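You operate a simulated robot arm through the tools that you are given. There is no shell and no other tool. Be economical: measure what you need, move in short steps, check, and stop when the job is done.

You are at the controls of a simulated two-armed robot. One attempt, no reset.

JOB
Open the middle desk drawer, fetch the black pad and set it in the inside of the middle desk drawer and shut the drawer again. Take the plain cup and leave it on the white notepad. Open the lid of the vacuum box. Any order will do. Set down upright: plain cup.

Only the result counts: the job must be done as asked and must still hold three seconds after the hand-in. Knocking over, shifting, dropping, spilling or breaking anything else fails it. Lids that push on must go on centred and level and be pressed home; caps that screw on are set level and turned clockwise until they are tight.

ROBOT AND FRAMES
Two 7-joint arms with two-finger parallel grippers on one trunk, on a base that drives. Base frame: it is fixed to the floor where the robot stands at the start and does not move with it; the origin is under the middle of the robot, x ahead of it, y to its left, z up; the surface under the hand at the start is at about z = 760. Readings come in mm, rad, newtons and seconds.
The left shoulder is at the start at [70, 130, 1074], the right one opposite. With the tool pointing down near the work surface each hand reaches from about 220 to 520 mm from the robot's upright axis, wherever it stands, measured 20 degrees to its own side. Places, roughly: black pad [3500, 500, 750]; inside of the middle desk drawer [500, -200, 600]; lid of the vacuum box [-5100, 3100, 900]; middle desk drawer [500, -200, 600]; plain cup [4750, 1250, 750]; white notepad (8x13x2 cm) [300, -600, 800]. Payload 1.57 kg a hand.
The TCP of each hand is the grasp point between the finger pads, 30 mm short of the fingertips. In the tool frame z runs along the fingers and y along their closing line. Largest opening 80 mm; finger width 17, thickness 12; the body of the gripper, 40 by 82 mm, starts 80 mm behind the TCP.
Orientation is that of the tool frame in the base frame, as a unit quaternion [x, y, z, w]. With the fingers straight down and closing along the base's y, the tool's x points along the base's -x, its y along +y and its z along -z.

CONTROLS
- The arms move only by the tool move_arm. It takes "left_targets", "right_targets" or both (then of equal length, played together; a hand with none holds still); each is one flat list of numbers, 7 for each row, row after row: the shift along the tool's x, y, z in units of 25 mm (1.0 is 25 mm), then the turn, a rotation vector about the tool's x, y, z in units of 8 degrees (1.0 is 8 degrees), then the gripper command, from -1 (fully open) to 1 (shut), values between in proportion. In form: [dx, dy, dz, wx, wy, wz, jaw, dx, dy, dz, wx, wy, wz, jaw, ...]. A call has 1 to 12 rows; each row shifts and turns the commanded pose from where the row before left it, along the tool's axes as they then stand. A call with a number of a shift or a turn outside -1 to 1 is refused whole. A row lasts 0.2 s, in which the tool goes at most 50 mm and 0.15 rad; a call with a longer step from one row to the next is refused whole, and so is a gripper value outside its range. A pose out of reach is approached as far as the arm can. The call stops where the force on the tool passes 40 N (or 10 N more than at its start, if that is more) or the arm is blocked; 0.2 s more then pass. Each finger travels about 108 mm/s and halts on what it meets, pressing with about 23 N; the grip force reading is that of the motor and also rises with nothing between the fingers. The clock runs only during rows and for 0.2 s after the last one: add rows that do not move to give the fingers time. The reply holds the time, the measured pose of the TCP, the force on the tool along the base axes, the opening and the grip force, in the units named above and with some noise, with the torque about the TCP (base axes, N m) and any sound that the robot's microphone picked up.
- Cameras (640 x 400 px; columns grow to the right, rows downward): "scene" is now at [120.4, -25.7, 1275.8]; the picture's right is [-0.37, -0.93, 0.00], its down [-0.73, 0.29, -0.61] and it looks along [0.57, -0.23, -0.79] (base axes); focal length 214 px, centre (320, 200). "left" rides on the left gripper at [72, 7, -122] in its tool frame; the picture's right is [-0.09, 1.00, 0.00], its down [-0.84, -0.08, -0.54] and it looks along [-0.54, -0.05, 0.84] (tool axes); focal length 238 px, centre (320, 200). "right" rides on the right gripper at [72, -7, -122] in its tool frame; the picture's right is [0.09, 1.00, 0.00], its down [-0.84, 0.08, -0.54] and it looks along [-0.54, 0.05, 0.84] (tool axes); focal length 238 px, centre (320, 200).
- snapshot(camera): a new picture of that camera. No time passes.
- slide_trunk(by): slides the trunk up (or, below 0, down) by that many mm; the arms and the scene camera ride with it, the base frame stays. It gives what a move gives, with no picture.
- drive_base(legs): drives the robot by 1 to 6 legs, each [ahead, left, turn to the left] in mm, mm and rad, along the robot's own axes; the way and the turn of a leg run together, so that a leg with both is an arc; at most 1500 mm and 3.142 rad a leg. The arms and the cameras ride along, it lands a little off, and it stops where it bumps. It gives what a move gives.
- aim_head(pan, tilt): turns the head with the scene camera to pan (to the left, within 1.501 rad either way) and tilt (down, from -0.506 to 1.204), counted from straight ahead of the robot. It gives what a move gives.
- probe_pixels(camera, pixels): for up to 12 pixels [column, row] of the newest picture of that camera ("zoom" is the newest enlarged one), the place [x, y, z] in the base frame of the surface seen there, good to about 2 mm. No time passes.
- zoom(camera, box): a new picture of the part [left, top, right, bottom] of that camera's present view, enlarged. No time passes.
- finish_job(): hands the job in; it is judged then, once.

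Keep the steps short. Do not move on a guess: measure, check each grasp and each placing, and mend mistakes. In all there are 110 turns and 108 pictures (those below and enlarged ones count). Leave the grippers open and the arms clear of the work at the hand-in unless told otherwise, and finish with a single line.

The tools are called after "Call:" by a JSON object that holds its "fn" and its "kwargs". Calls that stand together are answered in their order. move_arm: Moves the arms, as the interface text tells. Its arguments: {"type":"object","properties":{"left_targets":{"type":"array","items":{"type":"number"}},"right_targets":{"type":"array","items":{"type":"number"}}},"required":[]} The other tools are called the same way: slide_trunk (by) slides the trunk up or down; drive_base (legs) drives the base; aim_head (pan, tilt) turns the head that bears the scene camera; snapshot (camera) takes a picture; probe_pixels (camera, pixels) gives the place of the surface under pixels of a picture; zoom (camera, box) takes an enlarged picture of a part of a camera's view; finish_job () hands the job in.

At the start:

```text
clock: 0.0
left_ee_pos: [403.1, 133.4, 1099.7]
left_ee_rot: [-0.001, 1.0, 0.0, 0.0]
left_contact_force: [0.6, 0.2, -0.7]
left_ft_torque: [-0.01, -0.04, -0.01]
left_opening: 80.2
left_gripper_force: 0.0
right_ee_pos: [283.1, -168.1, 1073.7]
right_ee_rot: [0.0, 1.0, 0.0, 0.0]
right_contact_force: [0.4, -0.3, -0.5]
right_ft_torque: [0.02, 0.01, 0.0]
right_opening: 79.9
right_gripper_force: 0.1
trunk travel left (down, up): [-711.0, 229.0]
robot x, y, heading: [1.5, -0.1, -0.004]
head pan, tilt: [-0.382, 0.911]
```

scene: 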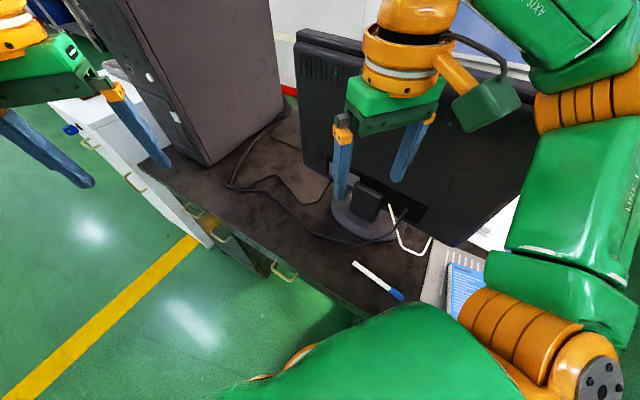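
right: 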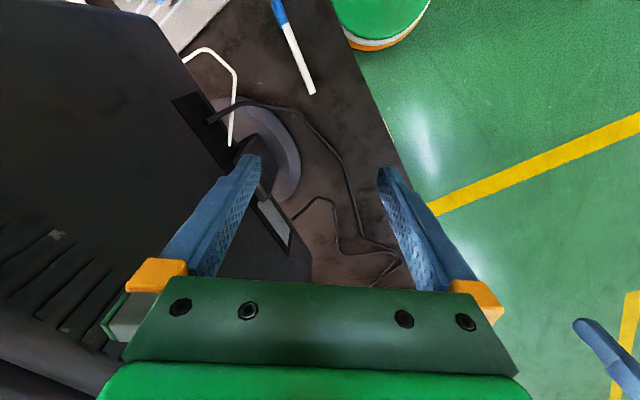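
left: 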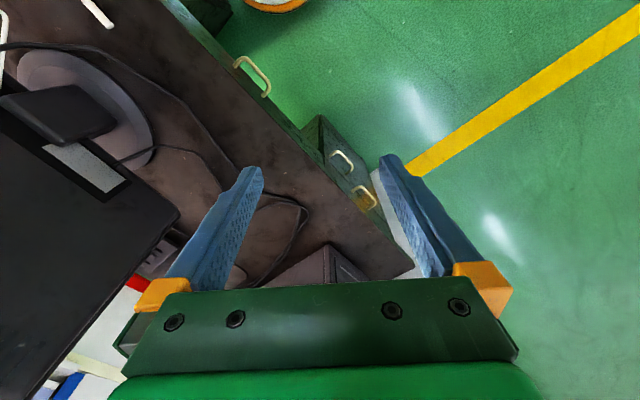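

I start by measuring the desk: the drawer handles at (215,235), (285,272), (135,182), the desk edge and the notepad area near (465,285).

Call:
{"fn": "probe_pixels", "kwargs": {"camera": "scene", "pixels": [[221, 238], [285, 272], [195, 209], [135, 183], [92, 145], [140, 165], [330, 290], [465, 285], [490, 230], [260, 265], [380, 280], [250, 150]]}}

Call:
{"fn": "zoom", "kwargs": {"camera": "scene", "box": [50, 100, 350, 300]}}

Call:
{"fn": "aim_head", "kwargs": {"pan": -1.2, "tilt": 0.7}}

Call:
{"fn": "snapshot", "kwargs": {"camera": "scene"}}

```text
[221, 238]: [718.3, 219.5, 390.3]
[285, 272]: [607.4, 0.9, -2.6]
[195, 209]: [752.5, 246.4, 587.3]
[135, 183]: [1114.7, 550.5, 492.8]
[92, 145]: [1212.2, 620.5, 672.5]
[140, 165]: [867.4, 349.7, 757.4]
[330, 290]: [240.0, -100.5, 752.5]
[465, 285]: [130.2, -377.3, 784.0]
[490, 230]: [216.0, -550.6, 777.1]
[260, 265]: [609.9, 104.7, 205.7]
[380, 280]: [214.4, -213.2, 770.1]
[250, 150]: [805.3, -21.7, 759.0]
```

```text
2.00 times, centred on (200, 200) of scene
```

zoom: 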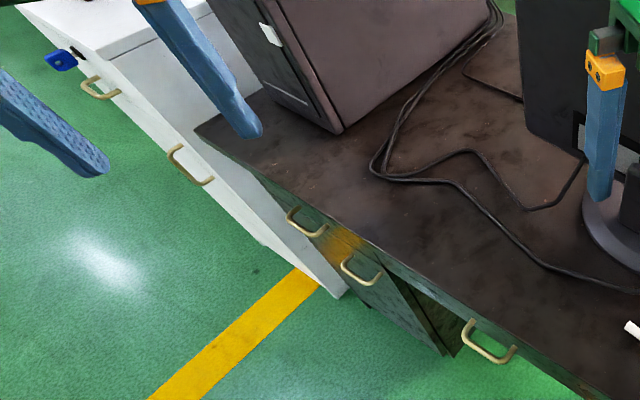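

```text
clock: 1.1
left_ee_pos: [403.0, 134.3, 1099.1]
left_ee_rot: [-0.001, 1.0, 0.0, 0.0]
left_contact_force: [0.0, 0.4, 0.3]
left_ft_torque: [0.01, 0.0, -0.03]
left_opening: 80.0
left_gripper_force: 0.1
right_ee_pos: [282.8, -168.6, 1073.8]
right_ee_rot: [0.0, 1.0, 0.0, 0.0]
right_contact_force: [0.5, -1.4, 0.3]
right_ft_torque: [0.0, 0.02, -0.02]
right_opening: 79.8
right_gripper_force: 0.1
trunk travel left (down, up): [-711.0, 229.0]
robot x, y, heading: [-0.3, -4.4, 0.004]
head pan, tilt: [-1.201, 0.7]
```

```text
103 pictures are left
```

scene: 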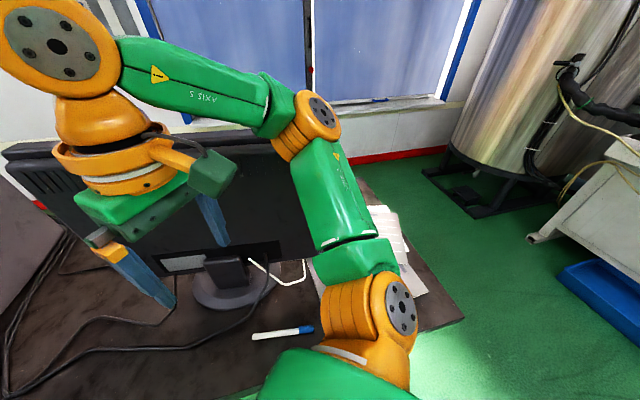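

I look left and right of the robot before any drive.

Call:
{"fn": "aim_head", "kwargs": {"pan": 1.45, "tilt": 0.3}}

Call:
{"fn": "snapshot", "kwargs": {"camera": "scene"}}

Call:
{"fn": "aim_head", "kwargs": {"pan": 0.2, "tilt": 0.3}}

Call:
{"fn": "snapshot", "kwargs": {"camera": "scene"}}

```text
clock: 3.5
left_ee_pos: [401.9, 134.1, 1099.3]
left_ee_rot: [0.001, 1.0, 0.0, -0.001]
left_contact_force: [0.0, 0.0, -0.3]
left_ft_torque: [-0.04, -0.01, 0.0]
left_opening: 79.9
left_gripper_force: 0.3
right_ee_pos: [282.9, -168.3, 1073.3]
right_ee_rot: [0.0, 1.0, 0.0, 0.0]
right_contact_force: [0.0, 0.5, -0.2]
right_ft_torque: [0.0, 0.01, 0.01]
right_opening: 80.1
right_gripper_force: 0.0
trunk travel left (down, up): [-711.0, 229.0]
robot x, y, heading: [1.1, -2.1, 0.001]
head pan, tilt: [1.45, 0.3]
```

```text
102 pictures are left
```

scene: 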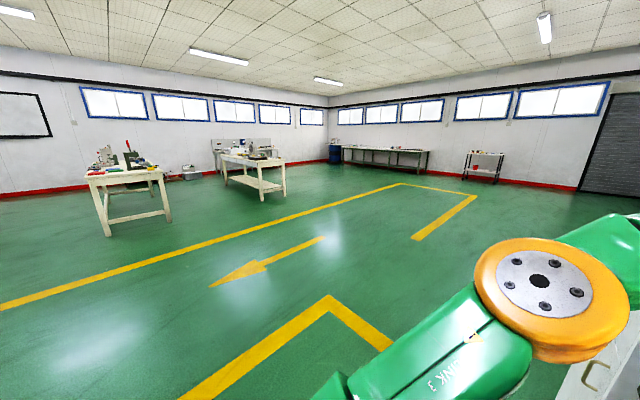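

```text
clock: 5.0
left_ee_pos: [403.7, 135.1, 1098.7]
left_ee_rot: [0.0, 1.0, -0.001, 0.0]
left_contact_force: [0.4, 1.1, -0.4]
left_ft_torque: [0.02, -0.02, -0.04]
left_opening: 80.2
left_gripper_force: 0.1
right_ee_pos: [282.5, -167.6, 1073.8]
right_ee_rot: [0.0, 1.0, 0.0, 0.0]
right_contact_force: [-0.2, 0.0, -0.1]
right_ft_torque: [-0.01, 0.01, 0.02]
right_opening: 80.2
right_gripper_force: 0.1
trunk travel left (down, up): [-711.0, 229.0]
robot x, y, heading: [-0.7, -1.8, -0.003]
head pan, tilt: [0.201, 0.3]
```

```text
101 pictures are left
```

scene: 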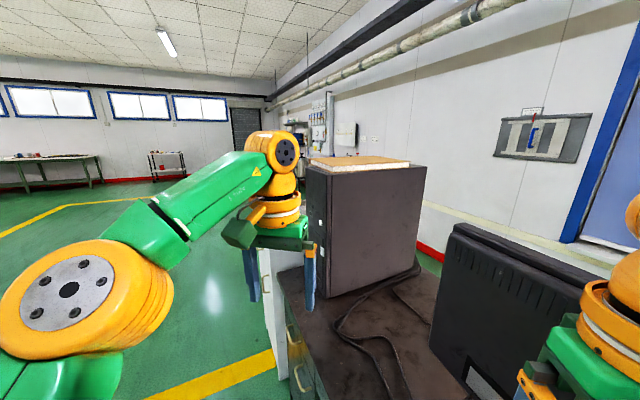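

The floor to the left and behind is open. I back away from the desk along its normal, then turn right to face it.

Call:
{"fn": "drive_base", "kwargs": {"legs": [[-380, 530, 0], [0, 0, -0.94]]}}

Call:
{"fn": "aim_head", "kwargs": {"pan": 0, "tilt": 0.75}}

Call:
{"fn": "snapshot", "kwargs": {"camera": "scene"}}

```text
clock: 11.0
left_ee_pos: [-31.9, 286.3, 1098.2]
left_ee_rot: [0.45, 0.893, -0.001, -0.001]
left_contact_force: [-0.2, -1.0, 0.7]
left_ft_torque: [-0.01, 0.03, -0.02]
left_opening: 80.1
left_gripper_force: 0.1
right_ee_pos: [-345.7, 203.7, 1073.4]
right_ee_rot: [0.45, 0.893, 0.0, 0.0]
right_contact_force: [0.0, -0.3, 0.0]
right_ft_torque: [-0.03, -0.01, 0.0]
right_opening: 80.0
right_gripper_force: 0.1
trunk travel left (down, up): [-711.0, 229.0]
robot x, y, heading: [-377.4, 530.6, -0.932]
head pan, tilt: [0.201, 0.3]
```

```text
clock: 11.9
left_ee_pos: [-30.3, 285.5, 1099.7]
left_ee_rot: [0.45, 0.893, 0.0, 0.0]
left_contact_force: [-0.1, -0.1, 0.8]
left_ft_torque: [-0.01, 0.01, 0.04]
left_opening: 79.9
left_gripper_force: 0.0
right_ee_pos: [-344.3, 202.9, 1074.0]
right_ee_rot: [0.451, 0.893, 0.001, -0.001]
right_contact_force: [0.6, -0.2, 0.6]
right_ft_torque: [0.01, -0.02, 0.0]
right_opening: 79.9
right_gripper_force: 0.1
trunk travel left (down, up): [-711.0, 229.0]
robot x, y, heading: [-376.7, 531.2, -0.931]
head pan, tilt: [0.0, 0.75]
```

```text
100 pictures are left
```

scene: 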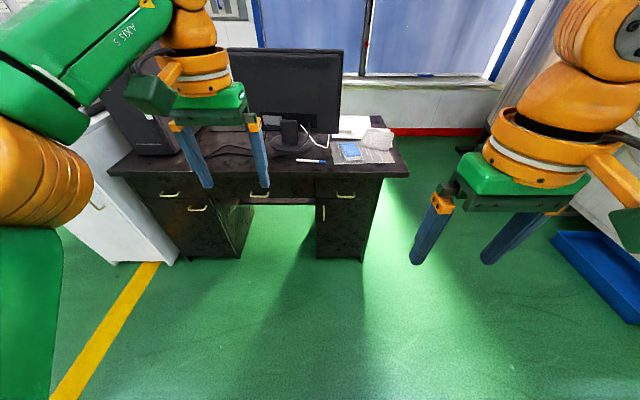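

Call:
{"fn": "zoom", "kwargs": {"camera": "scene", "box": [100, 100, 420, 300]}}

Call:
{"fn": "probe_pixels", "kwargs": {"camera": "scene", "pixels": [[170, 195], [250, 195], [258, 196], [346, 196], [352, 153], [372, 140], [395, 155], [355, 130], [110, 168], [408, 174], [310, 162], [380, 210]]}}

```text
2.00 times, centred on (260, 200) of scene
```

zoom: 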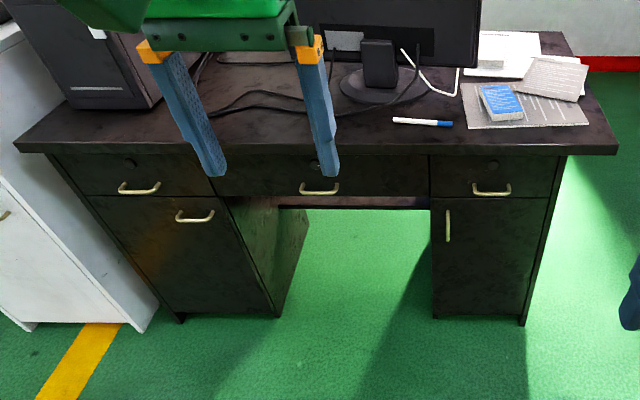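

```text
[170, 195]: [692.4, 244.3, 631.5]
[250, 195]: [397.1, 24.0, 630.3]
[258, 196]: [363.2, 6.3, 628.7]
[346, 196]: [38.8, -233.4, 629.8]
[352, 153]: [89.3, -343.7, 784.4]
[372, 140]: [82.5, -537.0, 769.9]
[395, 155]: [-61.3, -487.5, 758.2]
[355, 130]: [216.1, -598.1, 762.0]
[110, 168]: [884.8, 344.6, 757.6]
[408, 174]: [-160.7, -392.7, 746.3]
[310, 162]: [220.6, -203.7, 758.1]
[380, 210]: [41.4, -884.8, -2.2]
```

Call:
{"fn": "zoom", "kwargs": {"camera": "scene", "box": [300, 100, 420, 175]}}

Call:
{"fn": "zoom", "kwargs": {"camera": "scene", "box": [220, 160, 300, 210]}}

Call:
{"fn": "probe_pixels", "kwargs": {"camera": "zoom", "pixels": [[240, 284], [300, 284], [360, 284], [300, 200], [120, 280], [450, 290], [60, 290], [300, 150]]}}

```text
5.33 times, centred on (360, 138) of scene
```

zoom: 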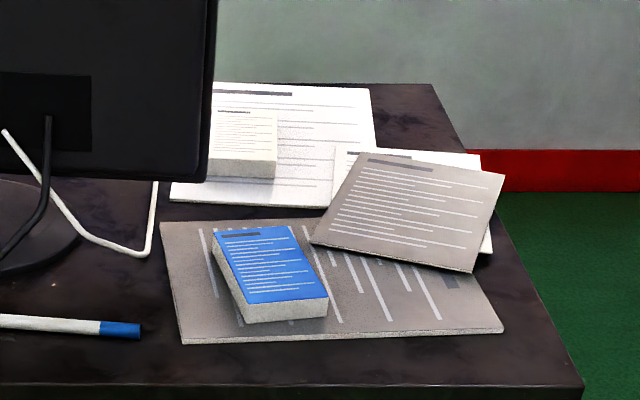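

```text
8.00 times, centred on (260, 185) of scene
```

zoom: 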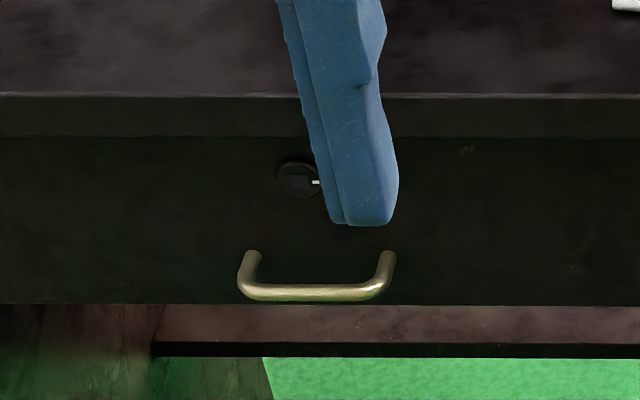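

```text
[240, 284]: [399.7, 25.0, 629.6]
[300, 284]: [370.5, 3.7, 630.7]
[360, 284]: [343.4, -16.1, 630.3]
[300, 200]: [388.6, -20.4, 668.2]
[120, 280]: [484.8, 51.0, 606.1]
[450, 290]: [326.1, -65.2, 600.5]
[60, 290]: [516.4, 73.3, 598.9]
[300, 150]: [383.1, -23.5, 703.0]
```

The middle drawer's handle is a bar centred near [371, 4, 630], running along (0.807, 0.590). The white notepad is the white block behind it, at zoom pixel (245,150). I push the left hand forward and start turning it to point horizontally with the jaws closing vertically, and shift the base left.

Call:
{"fn": "drive_base", "kwargs": {"legs": [[0, 140, -0.009]]}}

Call:
{"fn": "move_arm", "kwargs": {"left_targets": [-1, 0, 0, 0, 0, 0, -1, -1, 0, 0, 0, 0, 0, -1, -1, 0, 0, 0, 0, 0, -1, -1, 0, 0, 0, 0, 0, -1, 0, 0, 0, -0.577, -0.577, 0.577, -1, 0, 0, 0, -0.577, -0.577, 0.577, -1, 0, 0, 0, -0.577, -0.577, 0.577, -1, 0, 0, 0, -0.577, -0.577, 0.577, -1, 0, 0, 0, -0.577, -0.577, 0.577, -1, 0, 0, 0, -0.577, -0.577, 0.577, -1, 0, 0, 0, -0.577, -0.577, 0.577, -1, 0, 0, 0, -0.577, -0.577, 0.577, -1]}}

Call:
{"fn": "move_arm", "kwargs": {"left_targets": [0, 0, 0, -0.577, -0.577, 0.577, -1, 0, 0, 0, -0.577, -0.577, 0.577, -1, 0, 0, 0, -0.577, -0.577, 0.577, -1, 0, 0, 0, -0.577, -0.577, 0.577, -1, 0, 0, 0, -0.577, -0.577, 0.577, -1, 0, 0, 0, -0.577, -0.577, 0.577, -1, 0, 0, 0, -0.577, -0.577, 0.577, -1]}}

Call:
{"fn": "snapshot", "kwargs": {"camera": "scene"}}

```text
clock: 13.2
left_ee_pos: [76.8, 363.5, 1098.9]
left_ee_rot: [0.455, 0.891, 0.001, 0.0]
left_contact_force: [-1.1, -0.2, 0.3]
left_ft_torque: [-0.01, -0.02, 0.02]
left_opening: 79.9
left_gripper_force: 0.0
right_ee_pos: [-237.9, 285.0, 1074.4]
right_ee_rot: [0.454, 0.891, 0.001, 0.001]
right_contact_force: [-0.2, -0.6, -0.5]
right_ft_torque: [0.0, -0.05, 0.0]
right_opening: 79.9
right_gripper_force: 0.1
trunk travel left (down, up): [-711.0, 229.0]
robot x, y, heading: [-267.3, 610.2, -0.934]
head pan, tilt: [0.0, 0.75]
```

```text
clock: 15.8
left_ee_pos: [84.9, 359.2, 1100.8]
left_ee_rot: [0.658, 0.616, 0.134, 0.412]
left_contact_force: [0.0, 0.0, 0.7]
left_ft_torque: [0.01, 0.01, 0.01]
left_opening: 80.1
left_gripper_force: 0.1
left hand out of reach, approached as far as the arm can: row 1, 2, 3, 4
right_ee_pos: [-236.4, 286.6, 1074.0]
right_ee_rot: [0.454, 0.891, 0.0, 0.0]
right_contact_force: [0.2, -0.3, 0.9]
right_ft_torque: [-0.01, -0.02, -0.04]
right_opening: 79.9
right_gripper_force: 0.0
trunk travel left (down, up): [-711.0, 229.0]
robot x, y, heading: [-272.4, 612.7, -0.938]
head pan, tilt: [0.0, 0.75]
```

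```text
clock: 17.4
left_ee_pos: [89.9, 329.2, 1109.1]
left_ee_rot: [0.673, 0.217, 0.218, 0.673]
left_contact_force: [0.3, 0.8, 0.1]
left_ft_torque: [-0.01, -0.01, -0.02]
left_opening: 80.2
left_gripper_force: 0.0
left hand out of reach, approached as far as the arm can: row 5, 6, 7
right_ee_pos: [-235.2, 286.5, 1073.8]
right_ee_rot: [0.453, 0.891, 0.0, 0.0]
right_contact_force: [0.2, 0.8, -0.4]
right_ft_torque: [0.03, 0.01, -0.01]
right_opening: 80.1
right_gripper_force: 0.1
trunk travel left (down, up): [-711.0, 229.0]
robot x, y, heading: [-267.6, 614.0, -0.943]
head pan, tilt: [0.0, 0.75]
```

```text
96 pictures are left
```

scene: 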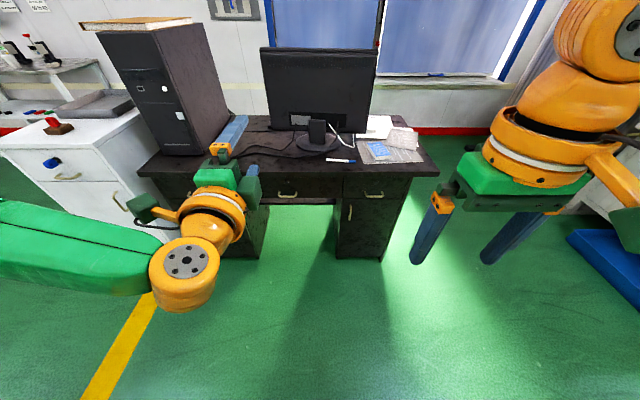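

The hand points forward with jaws closing vertically, about 430 mm short of the handle. I lower the trunk so the hand is at handle height.

Call:
{"fn": "slide_trunk", "kwargs": {"by": -479}}

Call:
{"fn": "drive_base", "kwargs": {"legs": [[280, 36, 0.003]]}}

Call:
{"fn": "snapshot", "kwargs": {"camera": "left"}}

Call:
{"fn": "snapshot", "kwargs": {"camera": "scene"}}

```text
refused: -479 is not a number from -400 to 400
```

```text
clock: 19.4
left_ee_pos: [284.7, 124.3, 1108.6]
left_ee_rot: [0.672, 0.22, 0.22, 0.672]
left_contact_force: [-0.1, -0.5, 0.0]
left_ft_torque: [0.0, 0.0, 0.0]
left_opening: 80.0
left_gripper_force: 0.0
right_ee_pos: [-40.5, 80.5, 1074.0]
right_ee_rot: [0.452, 0.892, -0.001, 0.001]
right_contact_force: [0.1, 0.4, 0.1]
right_ft_torque: [-0.01, -0.03, 0.0]
right_opening: 79.8
right_gripper_force: 0.1
trunk travel left (down, up): [-711.0, 229.0]
robot x, y, heading: [-70.7, 408.1, -0.94]
head pan, tilt: [0.0, 0.75]
```

```text
95 pictures are left
```

left: 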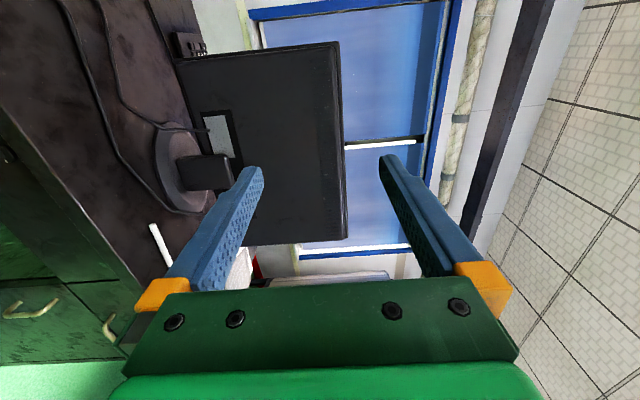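

```text
94 pictures are left
```

scene: 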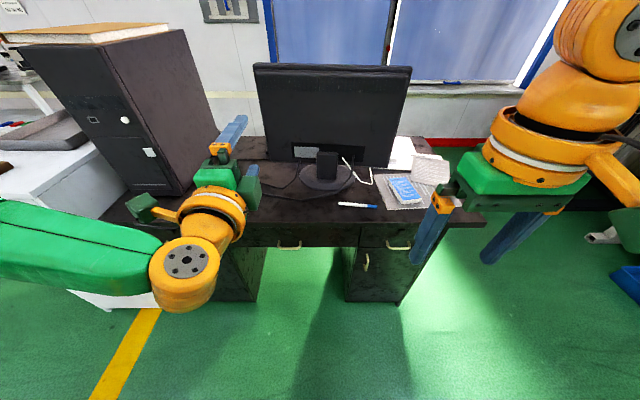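

The hand is now 148 mm in front of the handle and aligned sideways. The trunk slides in two parts.

Call:
{"fn": "slide_trunk", "kwargs": {"by": -380}}

Call:
{"fn": "slide_trunk", "kwargs": {"by": -98}}

Call:
{"fn": "snapshot", "kwargs": {"camera": "left"}}

Call:
{"fn": "probe_pixels", "kwargs": {"camera": "left", "pixels": [[320, 130], [320, 160], [320, 180], [300, 150]]}}

```text
clock: 23.1
left_ee_pos: [285.6, 123.7, 729.1]
left_ee_rot: [0.672, 0.22, 0.22, 0.672]
left_contact_force: [-0.1, -0.1, 0.1]
left_ft_torque: [0.02, 0.0, 0.02]
left_opening: 79.9
left_gripper_force: 0.1
right_ee_pos: [-39.6, 79.1, 693.5]
right_ee_rot: [0.453, 0.892, -0.001, 0.0]
right_contact_force: [0.0, 0.4, -0.4]
right_ft_torque: [0.03, 0.03, 0.02]
right_opening: 80.0
right_gripper_force: 0.0
trunk travel left (down, up): [-331.0, 609.0]
robot x, y, heading: [-67.0, 403.3, -0.939]
head pan, tilt: [0.0, 0.75]
```

```text
clock: 24.4
left_ee_pos: [284.9, 123.0, 630.2]
left_ee_rot: [0.673, 0.22, 0.22, 0.672]
left_contact_force: [-0.3, 0.5, 0.3]
left_ft_torque: [-0.02, -0.01, -0.04]
left_opening: 80.0
left_gripper_force: 0.0
right_ee_pos: [-39.4, 78.7, 595.3]
right_ee_rot: [0.452, 0.892, 0.0, 0.0]
right_contact_force: [-0.5, -1.4, 0.2]
right_ft_torque: [0.01, 0.0, -0.03]
right_opening: 80.1
right_gripper_force: 0.1
trunk travel left (down, up): [-233.0, 707.0]
robot x, y, heading: [-68.5, 404.9, -0.937]
head pan, tilt: [0.0, 0.75]
```

```text
93 pictures are left
```

left: 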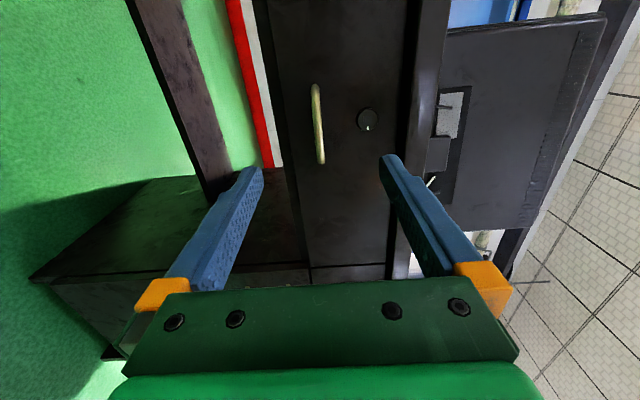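

```text
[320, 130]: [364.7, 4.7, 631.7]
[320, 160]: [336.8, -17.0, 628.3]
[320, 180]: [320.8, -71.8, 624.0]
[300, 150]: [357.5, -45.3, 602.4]
```

The handle sits between the fingers at column 318. I drive ahead 136 mm to straddle it.

Call:
{"fn": "drive_base", "kwargs": {"legs": [[136, 0, 0]]}}

Call:
{"fn": "snapshot", "kwargs": {"camera": "left"}}

```text
clock: 25.7
left_ee_pos: [367.0, 15.4, 629.6]
left_ee_rot: [0.672, 0.22, 0.22, 0.672]
left_contact_force: [-0.1, -1.1, -0.1]
left_ft_torque: [0.0, 0.0, -0.01]
left_opening: 80.1
left_gripper_force: 0.0
right_ee_pos: [40.7, -30.0, 595.3]
right_ee_rot: [0.452, 0.892, -0.001, 0.001]
right_contact_force: [0.8, 0.1, -0.3]
right_ft_torque: [-0.03, -0.01, 0.01]
right_opening: 79.9
right_gripper_force: 0.0
trunk travel left (down, up): [-233.0, 707.0]
robot x, y, heading: [7.1, 296.1, -0.942]
head pan, tilt: [0.0, 0.75]
```

```text
92 pictures are left
```

left: 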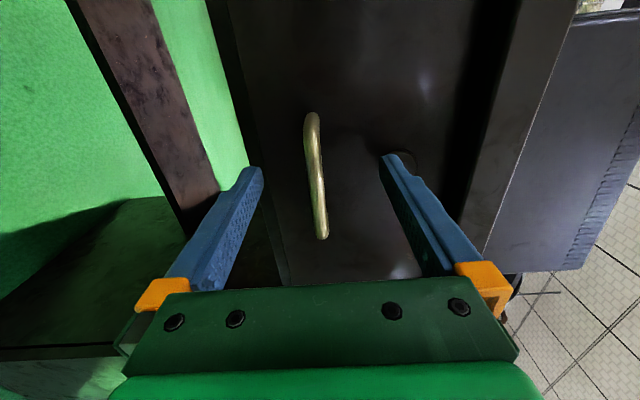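

Straddled. I close the left jaws on the bar.

Call:
{"fn": "move_arm", "kwargs": {"left_targets": [0, 0, 0, 0, 0, 0, 0.3, 0, 0, 0, 0, 0, 0, 1, 0, 0, 0, 0, 0, 0, 1, 0, 0, 0, 0, 0, 0, 1, 0, 0, 0, 0, 0, 0, 1]}}

Call:
{"fn": "snapshot", "kwargs": {"camera": "left"}}

```text
clock: 26.9
left_ee_pos: [366.2, 15.4, 628.2]
left_ee_rot: [0.675, 0.22, 0.219, 0.67]
left_contact_force: [-13.5, 13.1, -27.0]
left_ft_torque: [0.26, 0.18, 0.07]
left_opening: 9.9
left_gripper_force: 28.3
right_ee_pos: [41.8, -30.4, 595.2]
right_ee_rot: [0.451, 0.892, 0.0, -0.001]
right_contact_force: [0.4, -0.8, -0.1]
right_ft_torque: [0.01, -0.03, -0.01]
right_opening: 80.1
right_gripper_force: 0.0
trunk travel left (down, up): [-233.0, 707.0]
robot x, y, heading: [7.6, 296.2, -0.94]
head pan, tilt: [0.0, 0.75]
```

```text
91 pictures are left
```

left: 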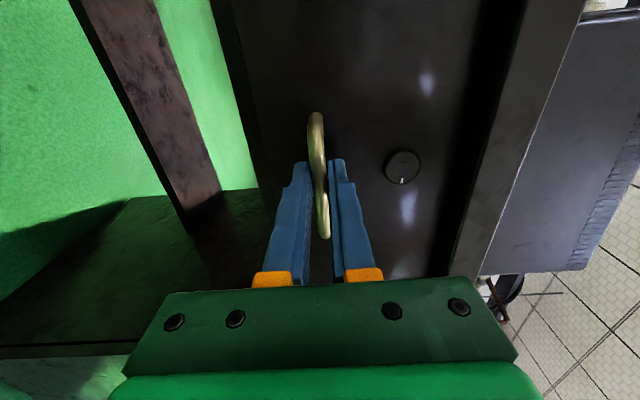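

The bar is held (opening 9.9 mm). The hand is pushed down a little, so I ease it 3 mm down and pull back with the base.

Call:
{"fn": "move_arm", "kwargs": {"left_targets": [0, -0.14, 0, 0, 0, 0, 1, 0, 0, 0, 0, 0, 0, 1]}}

Call:
{"fn": "drive_base", "kwargs": {"legs": [[-120, 0, 0]]}}

Call:
{"fn": "snapshot", "kwargs": {"camera": "scene"}}

```text
clock: 27.5
left_ee_pos: [366.3, 15.0, 628.4]
left_ee_rot: [0.671, 0.22, 0.221, 0.673]
left_contact_force: [-8.6, 8.8, -11.9]
left_ft_torque: [0.11, 0.06, -0.59]
left_opening: 9.6
left_gripper_force: 28.1
right_ee_pos: [40.4, -30.0, 596.4]
right_ee_rot: [0.452, 0.892, 0.0, 0.0]
right_contact_force: [0.9, -0.6, -0.5]
right_ft_torque: [0.01, -0.03, 0.01]
right_opening: 80.0
right_gripper_force: 0.0
trunk travel left (down, up): [-233.0, 707.0]
robot x, y, heading: [9.6, 293.7, -0.932]
head pan, tilt: [0.0, 0.75]
```

```text
clock: 28.7
left_ee_pos: [296.6, 110.3, 628.4]
left_ee_rot: [0.671, 0.22, 0.221, 0.673]
left_contact_force: [1.2, 4.2, 2.8]
left_ft_torque: [-0.02, -0.06, 0.5]
left_opening: 9.7
left_gripper_force: 27.8
right_ee_pos: [-29.1, 67.1, 595.3]
right_ee_rot: [0.452, 0.892, -0.001, 0.001]
right_contact_force: [-0.2, -0.3, -0.4]
right_ft_torque: [0.01, -0.01, -0.02]
right_opening: 79.9
right_gripper_force: 0.0
trunk travel left (down, up): [-233.0, 707.0]
robot x, y, heading: [-60.8, 392.3, -0.94]
head pan, tilt: [0.0, 0.75]
```

```text
90 pictures are left
```

scene: 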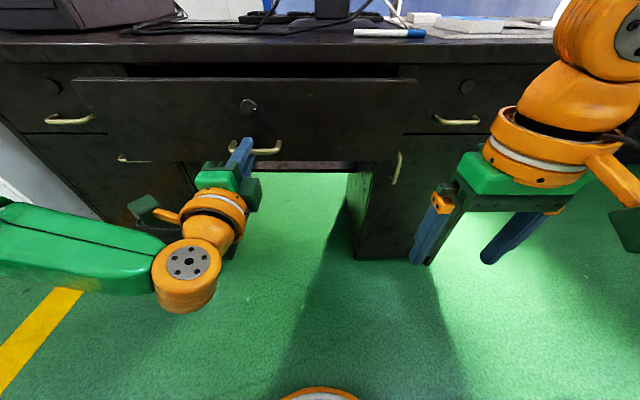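

The drawer comes out freely (about 118 mm). I pull another 120 mm.

Call:
{"fn": "drive_base", "kwargs": {"legs": [[-120, 0, 0]]}}

Call:
{"fn": "aim_head", "kwargs": {"pan": 0.1, "tilt": 0.75}}

Call:
{"fn": "snapshot", "kwargs": {"camera": "scene"}}

```text
clock: 30.0
left_ee_pos: [223.4, 210.1, 628.1]
left_ee_rot: [0.671, 0.221, 0.221, 0.672]
left_contact_force: [0.9, 4.1, 4.0]
left_ft_torque: [-0.02, -0.05, 0.36]
left_opening: 10.1
left_gripper_force: 28.0
right_ee_pos: [-100.8, 166.3, 596.6]
right_ee_rot: [0.452, 0.892, -0.001, 0.001]
right_contact_force: [-0.1, -0.1, 0.6]
right_ft_torque: [-0.05, -0.02, -0.03]
right_opening: 80.0
right_gripper_force: 0.1
trunk travel left (down, up): [-233.0, 707.0]
robot x, y, heading: [-132.5, 491.9, -0.933]
head pan, tilt: [0.0, 0.75]
```

```text
clock: 30.6
left_ee_pos: [224.3, 207.9, 627.7]
left_ee_rot: [0.671, 0.221, 0.221, 0.672]
left_contact_force: [1.8, 1.8, 2.9]
left_ft_torque: [-0.02, -0.04, -0.28]
left_opening: 9.6
left_gripper_force: 27.7
right_ee_pos: [-101.5, 164.3, 596.6]
right_ee_rot: [0.451, 0.892, 0.0, 0.0]
right_contact_force: [0.1, -0.2, 1.5]
right_ft_torque: [0.01, 0.0, -0.03]
right_opening: 79.9
right_gripper_force: 0.0
trunk travel left (down, up): [-233.0, 707.0]
robot x, y, heading: [-131.2, 491.4, -0.938]
head pan, tilt: [0.099, 0.75]
```

```text
89 pictures are left
```

scene: 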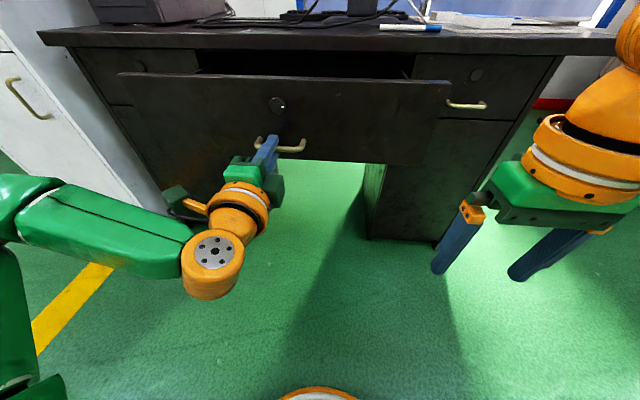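

It is open about 240 mm. I release the handle, back off, raise the trunk and look inside.

Call:
{"fn": "move_arm", "kwargs": {"left_targets": [0, 0, 0, 0, 0, 0, -1, 0, 0, 0, 0, 0, 0, -1, 0, 0, 0, 0, 0, 0, -1, 0, 0, 0, 0, 0, 0, -1, 0, 0, 0, 0, 0, 0, -1]}}

Call:
{"fn": "drive_base", "kwargs": {"legs": [[-150, 0, 0]]}}

Call:
{"fn": "slide_trunk", "kwargs": {"by": 400}}

Call:
{"fn": "slide_trunk", "kwargs": {"by": 200}}

Call:
{"fn": "snapshot", "kwargs": {"camera": "scene"}}

Call:
{"fn": "zoom", "kwargs": {"camera": "scene", "box": [160, 140, 440, 315]}}

```text
clock: 31.8
left_ee_pos: [224.3, 209.1, 626.9]
left_ee_rot: [0.671, 0.22, 0.221, 0.672]
left_contact_force: [-1.3, -0.1, -1.3]
left_ft_torque: [0.02, -0.01, 0.01]
left_opening: 80.1
left_gripper_force: 0.1
right_ee_pos: [-101.3, 165.0, 595.4]
right_ee_rot: [0.451, 0.892, 0.0, 0.0]
right_contact_force: [0.7, 0.0, -0.4]
right_ft_torque: [0.0, 0.01, 0.04]
right_opening: 79.9
right_gripper_force: 0.1
trunk travel left (down, up): [-233.0, 707.0]
robot x, y, heading: [-131.5, 490.4, -0.937]
head pan, tilt: [0.099, 0.75]
```

```text
clock: 33.2
left_ee_pos: [137.1, 328.1, 627.5]
left_ee_rot: [0.671, 0.221, 0.221, 0.672]
left_contact_force: [0.5, 0.2, -0.6]
left_ft_torque: [-0.04, 0.0, -0.01]
left_opening: 80.0
left_gripper_force: 0.0
right_ee_pos: [-189.3, 285.3, 596.2]
right_ee_rot: [0.452, 0.892, 0.0, 0.001]
right_contact_force: [-0.1, 0.7, -0.8]
right_ft_torque: [0.01, -0.04, 0.02]
right_opening: 79.8
right_gripper_force: 0.1
trunk travel left (down, up): [-233.0, 707.0]
robot x, y, heading: [-220.3, 610.6, -0.939]
head pan, tilt: [0.099, 0.75]
```

```text
clock: 37.0
left_ee_pos: [135.9, 328.3, 1026.7]
left_ee_rot: [0.672, 0.221, 0.221, 0.672]
left_contact_force: [0.4, -0.1, -0.8]
left_ft_torque: [0.04, -0.02, 0.03]
left_opening: 79.9
left_gripper_force: 0.0
right_ee_pos: [-189.3, 284.4, 995.6]
right_ee_rot: [0.452, 0.892, 0.0, 0.001]
right_contact_force: [-0.4, -0.1, 0.6]
right_ft_torque: [0.0, 0.0, 0.04]
right_opening: 80.1
right_gripper_force: 0.2
trunk travel left (down, up): [-633.0, 307.0]
robot x, y, heading: [-222.9, 610.7, -0.94]
head pan, tilt: [0.099, 0.75]
```

```text
clock: 39.2
left_ee_pos: [135.9, 327.4, 1227.8]
left_ee_rot: [0.672, 0.221, 0.222, 0.671]
left_contact_force: [-0.2, -0.2, -0.3]
left_ft_torque: [0.0, -0.03, -0.01]
left_opening: 80.1
left_gripper_force: 0.0
right_ee_pos: [-189.2, 284.6, 1195.8]
right_ee_rot: [0.453, 0.891, 0.0, 0.0]
right_contact_force: [-0.3, -0.9, 0.0]
right_ft_torque: [0.02, -0.02, 0.0]
right_opening: 79.7
right_gripper_force: 0.0
trunk travel left (down, up): [-833.0, 107.0]
robot x, y, heading: [-221.1, 607.4, -0.939]
head pan, tilt: [0.099, 0.75]
```

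```text
88 pictures are left
```

scene: 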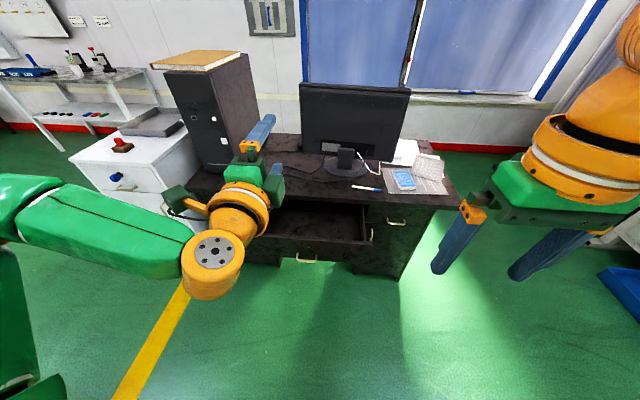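

```text
2.29 times, centred on (300, 228) of scene
```

zoom: 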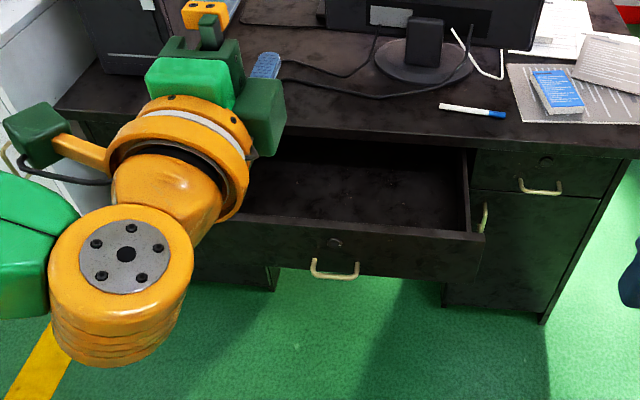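

The drawer is open. I measure its floor and front rim.

Call:
{"fn": "probe_pixels", "kwargs": {"camera": "zoom", "pixels": [[400, 200], [340, 190], [400, 228], [470, 236], [462, 190], [400, 150], [270, 210], [330, 170]]}}

Call:
{"fn": "move_arm", "kwargs": {"left_targets": [0, 0, 0, 0.577, 0.577, -0.577, -1, 0, 0, 0, 0.577, 0.577, -0.577, -1, 0, 0, 0, 0.577, 0.577, -0.577, -1, 0, 0, 0, 0.577, 0.577, -0.577, -1, 0, 0, 0, 0.577, 0.577, -0.577, -1, 0, 0, 0, 0.577, 0.577, -0.577, -1, 0, 0, 0, 0.577, 0.577, -0.577, -1, 0, 0, 0, 0.577, 0.577, -0.577, -1]}}

Call:
{"fn": "move_arm", "kwargs": {"left_targets": [0, 0, 0, 0.577, 0.577, -0.577, -1, 0, 0, 0, 0.577, 0.577, -0.577, -1, 0, 0, 0, 0.577, 0.577, -0.577, -1, 0, 0, 0, 0.577, 0.577, -0.577, -1, 0, 0, 0, 0.577, 0.577, -0.577, -1, 0, 0, 0, 0.577, 0.577, -0.577, -1, 0, 0, 0, 0.577, 0.577, -0.577, -1]}}

```text
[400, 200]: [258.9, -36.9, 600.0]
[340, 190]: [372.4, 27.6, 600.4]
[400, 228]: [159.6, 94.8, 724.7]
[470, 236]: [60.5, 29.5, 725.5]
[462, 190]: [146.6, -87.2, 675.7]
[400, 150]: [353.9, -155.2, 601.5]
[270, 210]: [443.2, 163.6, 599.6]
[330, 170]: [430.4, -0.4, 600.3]
```

```text
clock: 41.0
left_ee_pos: [136.2, 327.0, 1227.5]
left_ee_rot: [0.64, 0.667, 0.119, 0.363]
left_contact_force: [0.4, 0.2, 0.2]
left_ft_torque: [-0.02, 0.02, 0.04]
left_opening: 79.9
left_gripper_force: 0.1
right_ee_pos: [-189.5, 284.0, 1196.7]
right_ee_rot: [0.453, 0.892, 0.0, 0.0]
right_contact_force: [0.6, 0.3, -0.2]
right_ft_torque: [-0.01, 0.0, -0.03]
right_opening: 79.9
right_gripper_force: 0.0
trunk travel left (down, up): [-833.0, 107.0]
robot x, y, heading: [-221.0, 612.0, -0.939]
head pan, tilt: [0.099, 0.75]
```

```text
clock: 42.6
left_ee_pos: [120.3, 345.6, 1214.3]
left_ee_rot: [0.466, 0.885, 0.022, 0.01]
left_contact_force: [0.2, -0.2, 0.5]
left_ft_torque: [-0.01, -0.03, 0.02]
left_opening: 79.9
left_gripper_force: 0.1
left hand out of reach, approached as far as the arm can: row 6, 7
right_ee_pos: [-189.7, 284.8, 1195.1]
right_ee_rot: [0.452, 0.892, 0.0, 0.0]
right_contact_force: [-0.8, -0.2, 0.1]
right_ft_torque: [0.02, -0.01, 0.01]
right_opening: 80.0
right_gripper_force: 0.1
trunk travel left (down, up): [-833.0, 107.0]
robot x, y, heading: [-223.9, 610.2, -0.939]
head pan, tilt: [0.099, 0.75]
```

Drawer floor is at z 600, rim at z 725. Next I back off, turn to look along +x toward the black pad.

Call:
{"fn": "drive_base", "kwargs": {"legs": [[-400, 0, 0], [0, 0, 0.939]]}}

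Call:
{"fn": "aim_head", "kwargs": {"pan": 0, "tilt": 0.3}}

Call:
{"fn": "snapshot", "kwargs": {"camera": "scene"}}

Call:
{"fn": "zoom", "kwargs": {"camera": "scene", "box": [160, 100, 480, 300]}}

```text
clock: 47.5
left_ee_pos: [-44.6, 1053.8, 1213.9]
left_ee_rot: [0.013, 1.0, 0.024, -0.002]
left_contact_force: [-0.2, -0.1, 0.2]
left_ft_torque: [-0.02, -0.05, 0.0]
left_opening: 80.1
left_gripper_force: 0.1
right_ee_pos: [-176.7, 767.6, 1195.2]
right_ee_rot: [-0.005, 1.0, 0.0, 0.0]
right_contact_force: [0.6, -1.4, -0.1]
right_ft_torque: [0.0, -0.02, -0.01]
right_opening: 80.0
right_gripper_force: 0.0
trunk travel left (down, up): [-833.0, 107.0]
robot x, y, heading: [-459.0, 935.7, 0.01]
head pan, tilt: [0.099, 0.75]
```

```text
clock: 48.4
left_ee_pos: [-44.4, 1056.0, 1213.9]
left_ee_rot: [0.012, 1.0, 0.024, -0.001]
left_contact_force: [-0.8, 0.8, -0.1]
left_ft_torque: [0.0, 0.0, 0.0]
left_opening: 80.1
left_gripper_force: 0.1
right_ee_pos: [-176.8, 768.5, 1195.2]
right_ee_rot: [-0.003, 1.0, 0.0, 0.0]
right_contact_force: [0.8, 0.4, 0.2]
right_ft_torque: [0.01, 0.02, 0.03]
right_opening: 79.8
right_gripper_force: 0.1
trunk travel left (down, up): [-833.0, 107.0]
robot x, y, heading: [-457.1, 937.4, 0.007]
head pan, tilt: [0.0, 0.3]
```

```text
86 pictures are left
```

scene: 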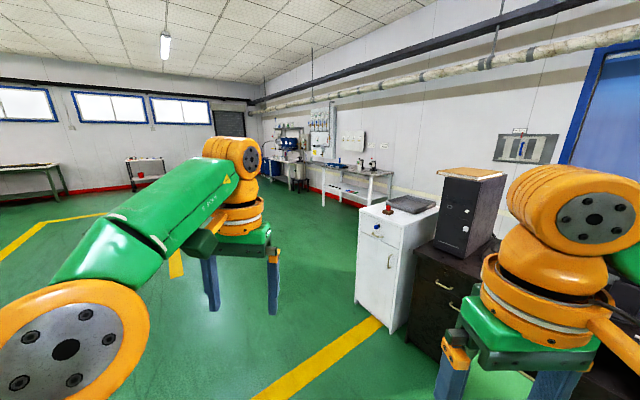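

```text
2.00 times, centred on (320, 200) of scene
```

zoom: 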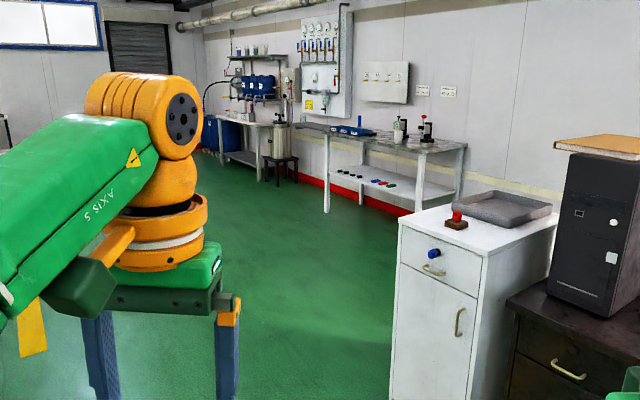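

Call:
{"fn": "probe_pixels", "kwargs": {"camera": "zoom", "pixels": [[400, 133], [350, 128], [425, 130], [450, 150], [300, 125], [250, 120], [330, 150], [462, 190], [405, 215], [540, 205], [285, 120], [350, 180]]}}

Call:
{"fn": "zoom", "kwargs": {"camera": "scene", "box": [270, 120, 400, 200]}}

```text
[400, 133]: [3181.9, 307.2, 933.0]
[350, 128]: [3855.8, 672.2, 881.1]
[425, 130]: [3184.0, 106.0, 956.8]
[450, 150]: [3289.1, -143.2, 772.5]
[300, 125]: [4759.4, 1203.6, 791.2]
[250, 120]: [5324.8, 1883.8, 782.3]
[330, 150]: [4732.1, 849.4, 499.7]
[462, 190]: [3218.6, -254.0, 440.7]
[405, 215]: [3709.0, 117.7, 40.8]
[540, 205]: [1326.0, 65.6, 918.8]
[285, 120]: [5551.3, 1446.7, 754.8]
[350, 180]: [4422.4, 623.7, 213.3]
```

```text
4.92 times, centred on (335, 160) of scene
```

zoom: 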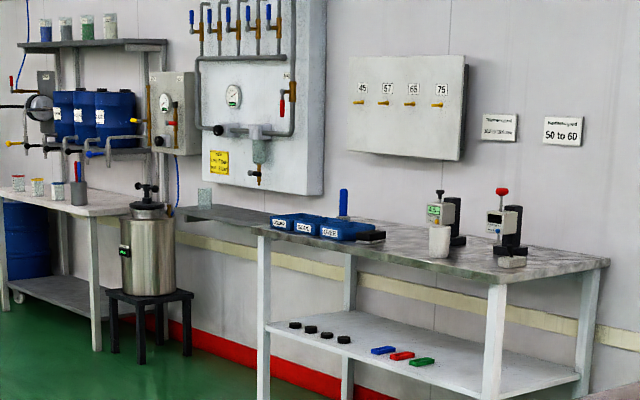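

The bench with the pad runs along the far wall. I drive toward it with clearance from the white cabinet, then turn to face it.

Call:
{"fn": "drive_base", "kwargs": {"legs": [[1400, 350, 0], [1400, 0, 0], [500, 0, 0], [0, 0, -0.947]]}}

Call:
{"fn": "aim_head", "kwargs": {"pan": 0, "tilt": 0.55}}

Call:
{"fn": "snapshot", "kwargs": {"camera": "scene"}}

```text
clock: 67.1
left_ee_pos: [3178.0, 1027.0, 1214.2]
left_ee_rot: [0.47, 0.882, 0.021, 0.009]
left_contact_force: [-1.0, -0.5, -1.2]
left_ft_torque: [0.02, 0.0, -0.02]
left_opening: 79.7
left_gripper_force: 0.0
right_ee_pos: [2866.2, 969.4, 1196.4]
right_ee_rot: [0.456, 0.89, 0.0, -0.001]
right_contact_force: [-0.6, -0.1, 0.3]
right_ft_torque: [0.03, -0.03, 0.01]
right_opening: 80.1
right_gripper_force: 0.1
trunk travel left (down, up): [-833.0, 107.0]
robot x, y, heading: [2837.8, 1295.4, -0.948]
head pan, tilt: [0.0, 0.3]
```

```text
clock: 67.9
left_ee_pos: [3177.1, 1028.1, 1213.5]
left_ee_rot: [0.471, 0.882, 0.022, 0.009]
left_contact_force: [-0.7, 1.0, 0.4]
left_ft_torque: [0.02, 0.0, -0.02]
left_opening: 80.1
left_gripper_force: 0.1
right_ee_pos: [2866.9, 969.8, 1195.9]
right_ee_rot: [0.457, 0.89, 0.0, 0.001]
right_contact_force: [1.1, -0.2, -0.2]
right_ft_torque: [-0.01, -0.03, 0.0]
right_opening: 79.8
right_gripper_force: 0.0
trunk travel left (down, up): [-833.0, 107.0]
robot x, y, heading: [2841.5, 1296.5, -0.946]
head pan, tilt: [0.0, 0.55]
```

```text
83 pictures are left
```

scene: 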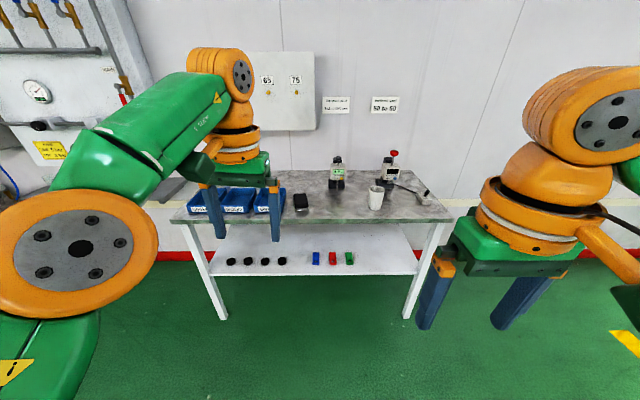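

Call:
{"fn": "zoom", "kwargs": {"camera": "scene", "box": [240, 140, 464, 280]}}

Call:
{"fn": "probe_pixels", "kwargs": {"camera": "scene", "pixels": [[301, 202], [294, 198], [309, 208], [300, 195], [376, 198], [376, 206], [276, 200], [320, 218], [452, 216], [230, 261], [316, 258], [175, 218]]}}

```text
2.86 times, centred on (352, 210) of scene
```

zoom: 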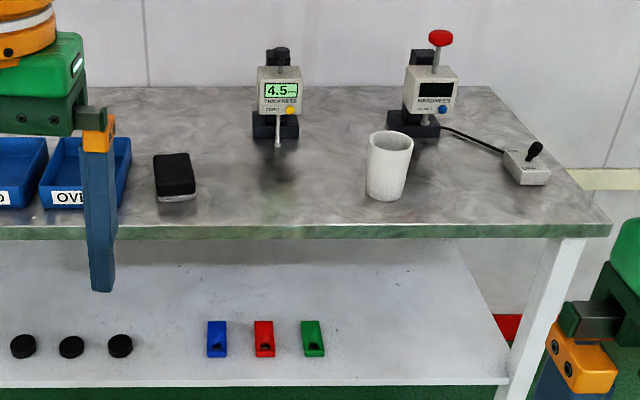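

```text
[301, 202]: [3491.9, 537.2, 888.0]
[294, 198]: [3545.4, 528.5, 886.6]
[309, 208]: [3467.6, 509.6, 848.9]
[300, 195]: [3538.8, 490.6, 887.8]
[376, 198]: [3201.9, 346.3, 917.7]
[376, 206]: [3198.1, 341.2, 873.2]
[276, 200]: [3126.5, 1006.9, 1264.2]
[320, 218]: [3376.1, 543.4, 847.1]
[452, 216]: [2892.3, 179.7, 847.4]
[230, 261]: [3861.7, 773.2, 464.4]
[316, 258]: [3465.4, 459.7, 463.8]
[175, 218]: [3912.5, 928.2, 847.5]
```

The black pad (black block with a light base, about 40 mm tall) sits at about [3505, 517], z 848–888. I drive closer so the left hand can reach it from above.

Call:
{"fn": "drive_base", "kwargs": {"legs": [[570, -50, 0.006]]}}

Call:
{"fn": "snapshot", "kwargs": {"camera": "left"}}

```text
clock: 71.2
left_ee_pos: [3475.0, 540.3, 1214.4]
left_ee_rot: [0.466, 0.885, 0.021, 0.01]
left_contact_force: [0.2, 1.2, -0.4]
left_ft_torque: [-0.02, 0.0, -0.01]
left_opening: 79.7
left_gripper_force: 0.1
right_ee_pos: [3165.3, 477.9, 1196.5]
right_ee_rot: [0.453, 0.892, 0.0, 0.001]
right_contact_force: [-0.3, 0.3, -0.7]
right_ft_torque: [0.01, -0.03, 0.03]
right_opening: 80.2
right_gripper_force: 0.0
trunk travel left (down, up): [-833.0, 107.0]
robot x, y, heading: [3133.2, 799.7, -0.938]
head pan, tilt: [0.0, 0.55]
```

```text
81 pictures are left
```

left: 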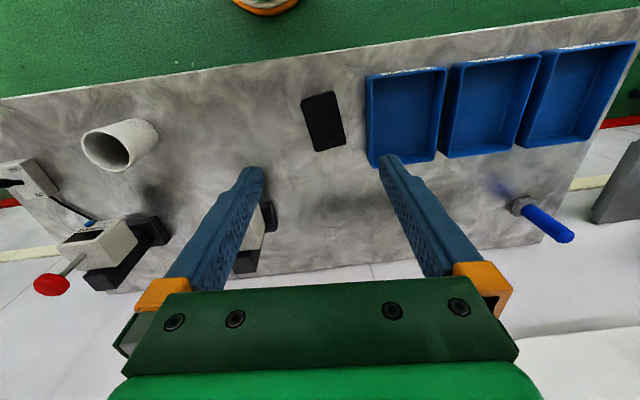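

Call:
{"fn": "probe_pixels", "kwargs": {"camera": "left", "pixels": [[304, 100], [333, 95], [341, 138], [313, 147], [323, 120], [300, 170], [260, 120], [375, 162], [378, 80]]}}

Call:
{"fn": "zoom", "kwargs": {"camera": "left", "box": [240, 50, 400, 150]}}

```text
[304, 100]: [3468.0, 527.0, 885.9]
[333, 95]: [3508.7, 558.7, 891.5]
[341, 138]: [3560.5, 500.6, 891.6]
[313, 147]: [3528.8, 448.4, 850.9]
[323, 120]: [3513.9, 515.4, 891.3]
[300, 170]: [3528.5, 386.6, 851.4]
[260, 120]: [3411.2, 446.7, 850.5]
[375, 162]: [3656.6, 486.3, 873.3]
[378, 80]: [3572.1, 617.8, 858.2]
```

```text
4.00 times, centred on (320, 100) of left
```

zoom: 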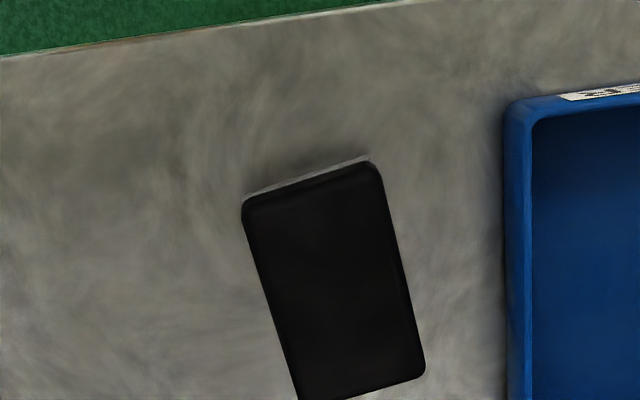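

The pad is 52 x 80 mm, centred at [3514, 514], top z 891, about 3° off the robot's heading, with the blue tray some 40 mm to its side. I lower the left hand 150 mm first and read the pose.

Call:
{"fn": "move_arm", "kwargs": {"left_targets": [0, 0, 1, 0, 0, 0, -1, 0, 0, 1, 0, 0, 0, -1, 0, 0, 1, 0, 0, 0, -1, 0, 0, 1, 0, 0, 0, -1, 0, 0, 1, 0, 0, 0, -1, 0, 0, 1, 0, 0, 0, -1]}}

```text
clock: 72.6
left_ee_pos: [3482.9, 542.8, 1064.1]
left_ee_rot: [0.466, 0.884, 0.022, 0.009]
left_contact_force: [1.4, 0.1, 0.4]
left_ft_torque: [0.0, 0.01, 0.01]
left_opening: 80.2
left_gripper_force: 0.0
right_ee_pos: [3166.0, 476.3, 1195.8]
right_ee_rot: [0.451, 0.892, 0.0, -0.001]
right_contact_force: [0.4, 0.5, 0.4]
right_ft_torque: [0.0, 0.03, -0.02]
right_opening: 79.9
right_gripper_force: 0.0
trunk travel left (down, up): [-833.0, 107.0]
robot x, y, heading: [3134.1, 805.7, -0.938]
head pan, tilt: [0.0, 0.55]
```

I level the hand (2.7°), yaw it 4.5° to match the pad, centre over it and go down to z ≈ 960.

Call:
{"fn": "move_arm", "kwargs": {"left_targets": [0, 0, 0, 0.334, 0, -0.56, -1, -0.84, 0.12, 0, 0, 0, 0, -1, -0.84, 0.12, 0, 0, 0, 0, -1, 0, 0, 1, 0, 0, 0, -1, 0, 0, 1, 0, 0, 0, -1, 0, 0, 1, 0, 0, 0, -1, 0, 0, 1, 0, 0, 0, -1]}}

Call:
{"fn": "snapshot", "kwargs": {"camera": "left"}}

```text
clock: 74.2
left_ee_pos: [3512.6, 513.4, 963.5]
left_ee_rot: [0.431, 0.902, 0.0, -0.002]
left_contact_force: [0.1, -0.5, -0.3]
left_ft_torque: [0.01, 0.04, -0.01]
left_opening: 80.0
left_gripper_force: 0.1
right_ee_pos: [3166.7, 476.8, 1195.2]
right_ee_rot: [0.452, 0.892, 0.0, 0.001]
right_contact_force: [0.4, -0.8, 0.1]
right_ft_torque: [0.01, -0.03, -0.04]
right_opening: 80.1
right_gripper_force: 0.1
trunk travel left (down, up): [-833.0, 107.0]
robot x, y, heading: [3139.3, 802.1, -0.936]
head pan, tilt: [0.0, 0.55]
```

```text
79 pictures are left
```

left: 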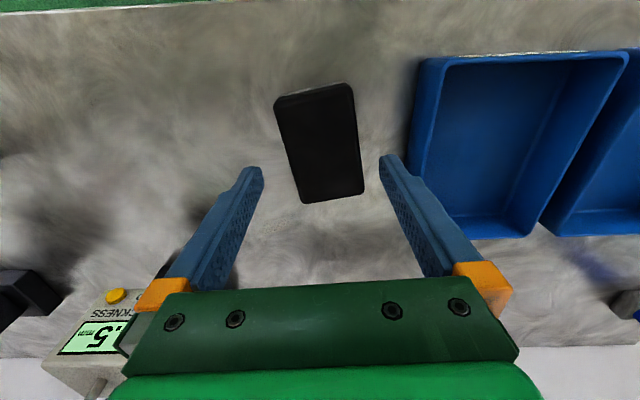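

Call:
{"fn": "probe_pixels", "kwargs": {"camera": "left", "pixels": [[280, 102], [347, 88], [360, 188], [305, 198], [320, 140], [293, 150], [353, 140], [415, 180], [420, 120]]}}

```text
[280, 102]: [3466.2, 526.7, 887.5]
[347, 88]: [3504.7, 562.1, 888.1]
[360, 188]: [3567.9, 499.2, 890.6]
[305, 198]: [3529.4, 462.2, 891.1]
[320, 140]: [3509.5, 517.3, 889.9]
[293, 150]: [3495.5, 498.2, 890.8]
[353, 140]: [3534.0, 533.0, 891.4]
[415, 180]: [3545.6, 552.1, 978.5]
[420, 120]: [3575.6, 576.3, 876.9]
```

The pad's short axis is at about 44°, so I add 5° yaw, shift a few mm and go down to TCP z ≈ 884.

Call:
{"fn": "move_arm", "kwargs": {"left_targets": [-0.14, 0.12, 0, 0, 0, -0.63, -1, 0, 0, 0.8, 0, 0, 0, -1, 0, 0, 0.8, 0, 0, 0, -1, 0, 0, 0.8, 0, 0, 0, -1, 0, 0, 0.7, 0, 0, 0, -1, 0, 0, 0, 0, 0, 0, -1]}}

Call:
{"fn": "snapshot", "kwargs": {"camera": "left"}}

```text
clock: 75.6
left_ee_pos: [3516.4, 513.8, 886.8]
left_ee_rot: [0.391, 0.92, 0.001, -0.001]
left_contact_force: [0.2, -0.1, 0.4]
left_ft_torque: [0.01, -0.01, -0.01]
left_opening: 80.0
left_gripper_force: 0.0
right_ee_pos: [3166.0, 476.9, 1196.5]
right_ee_rot: [0.451, 0.892, 0.0, 0.0]
right_contact_force: [0.1, 0.2, -0.7]
right_ft_torque: [-0.02, 0.04, 0.01]
right_opening: 80.0
right_gripper_force: 0.1
trunk travel left (down, up): [-833.0, 107.0]
robot x, y, heading: [3132.2, 799.9, -0.942]
head pan, tilt: [0.0, 0.55]
```

```text
78 pictures are left
```

left: 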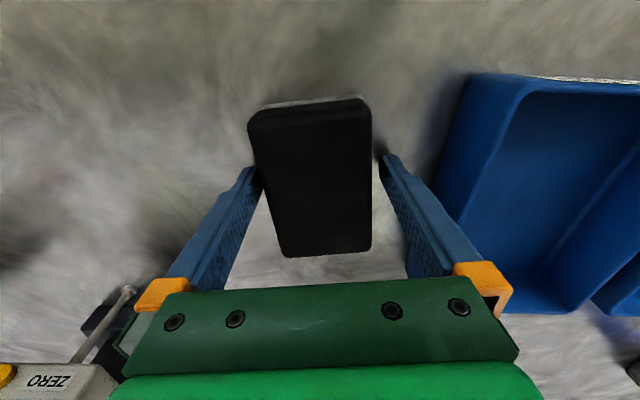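

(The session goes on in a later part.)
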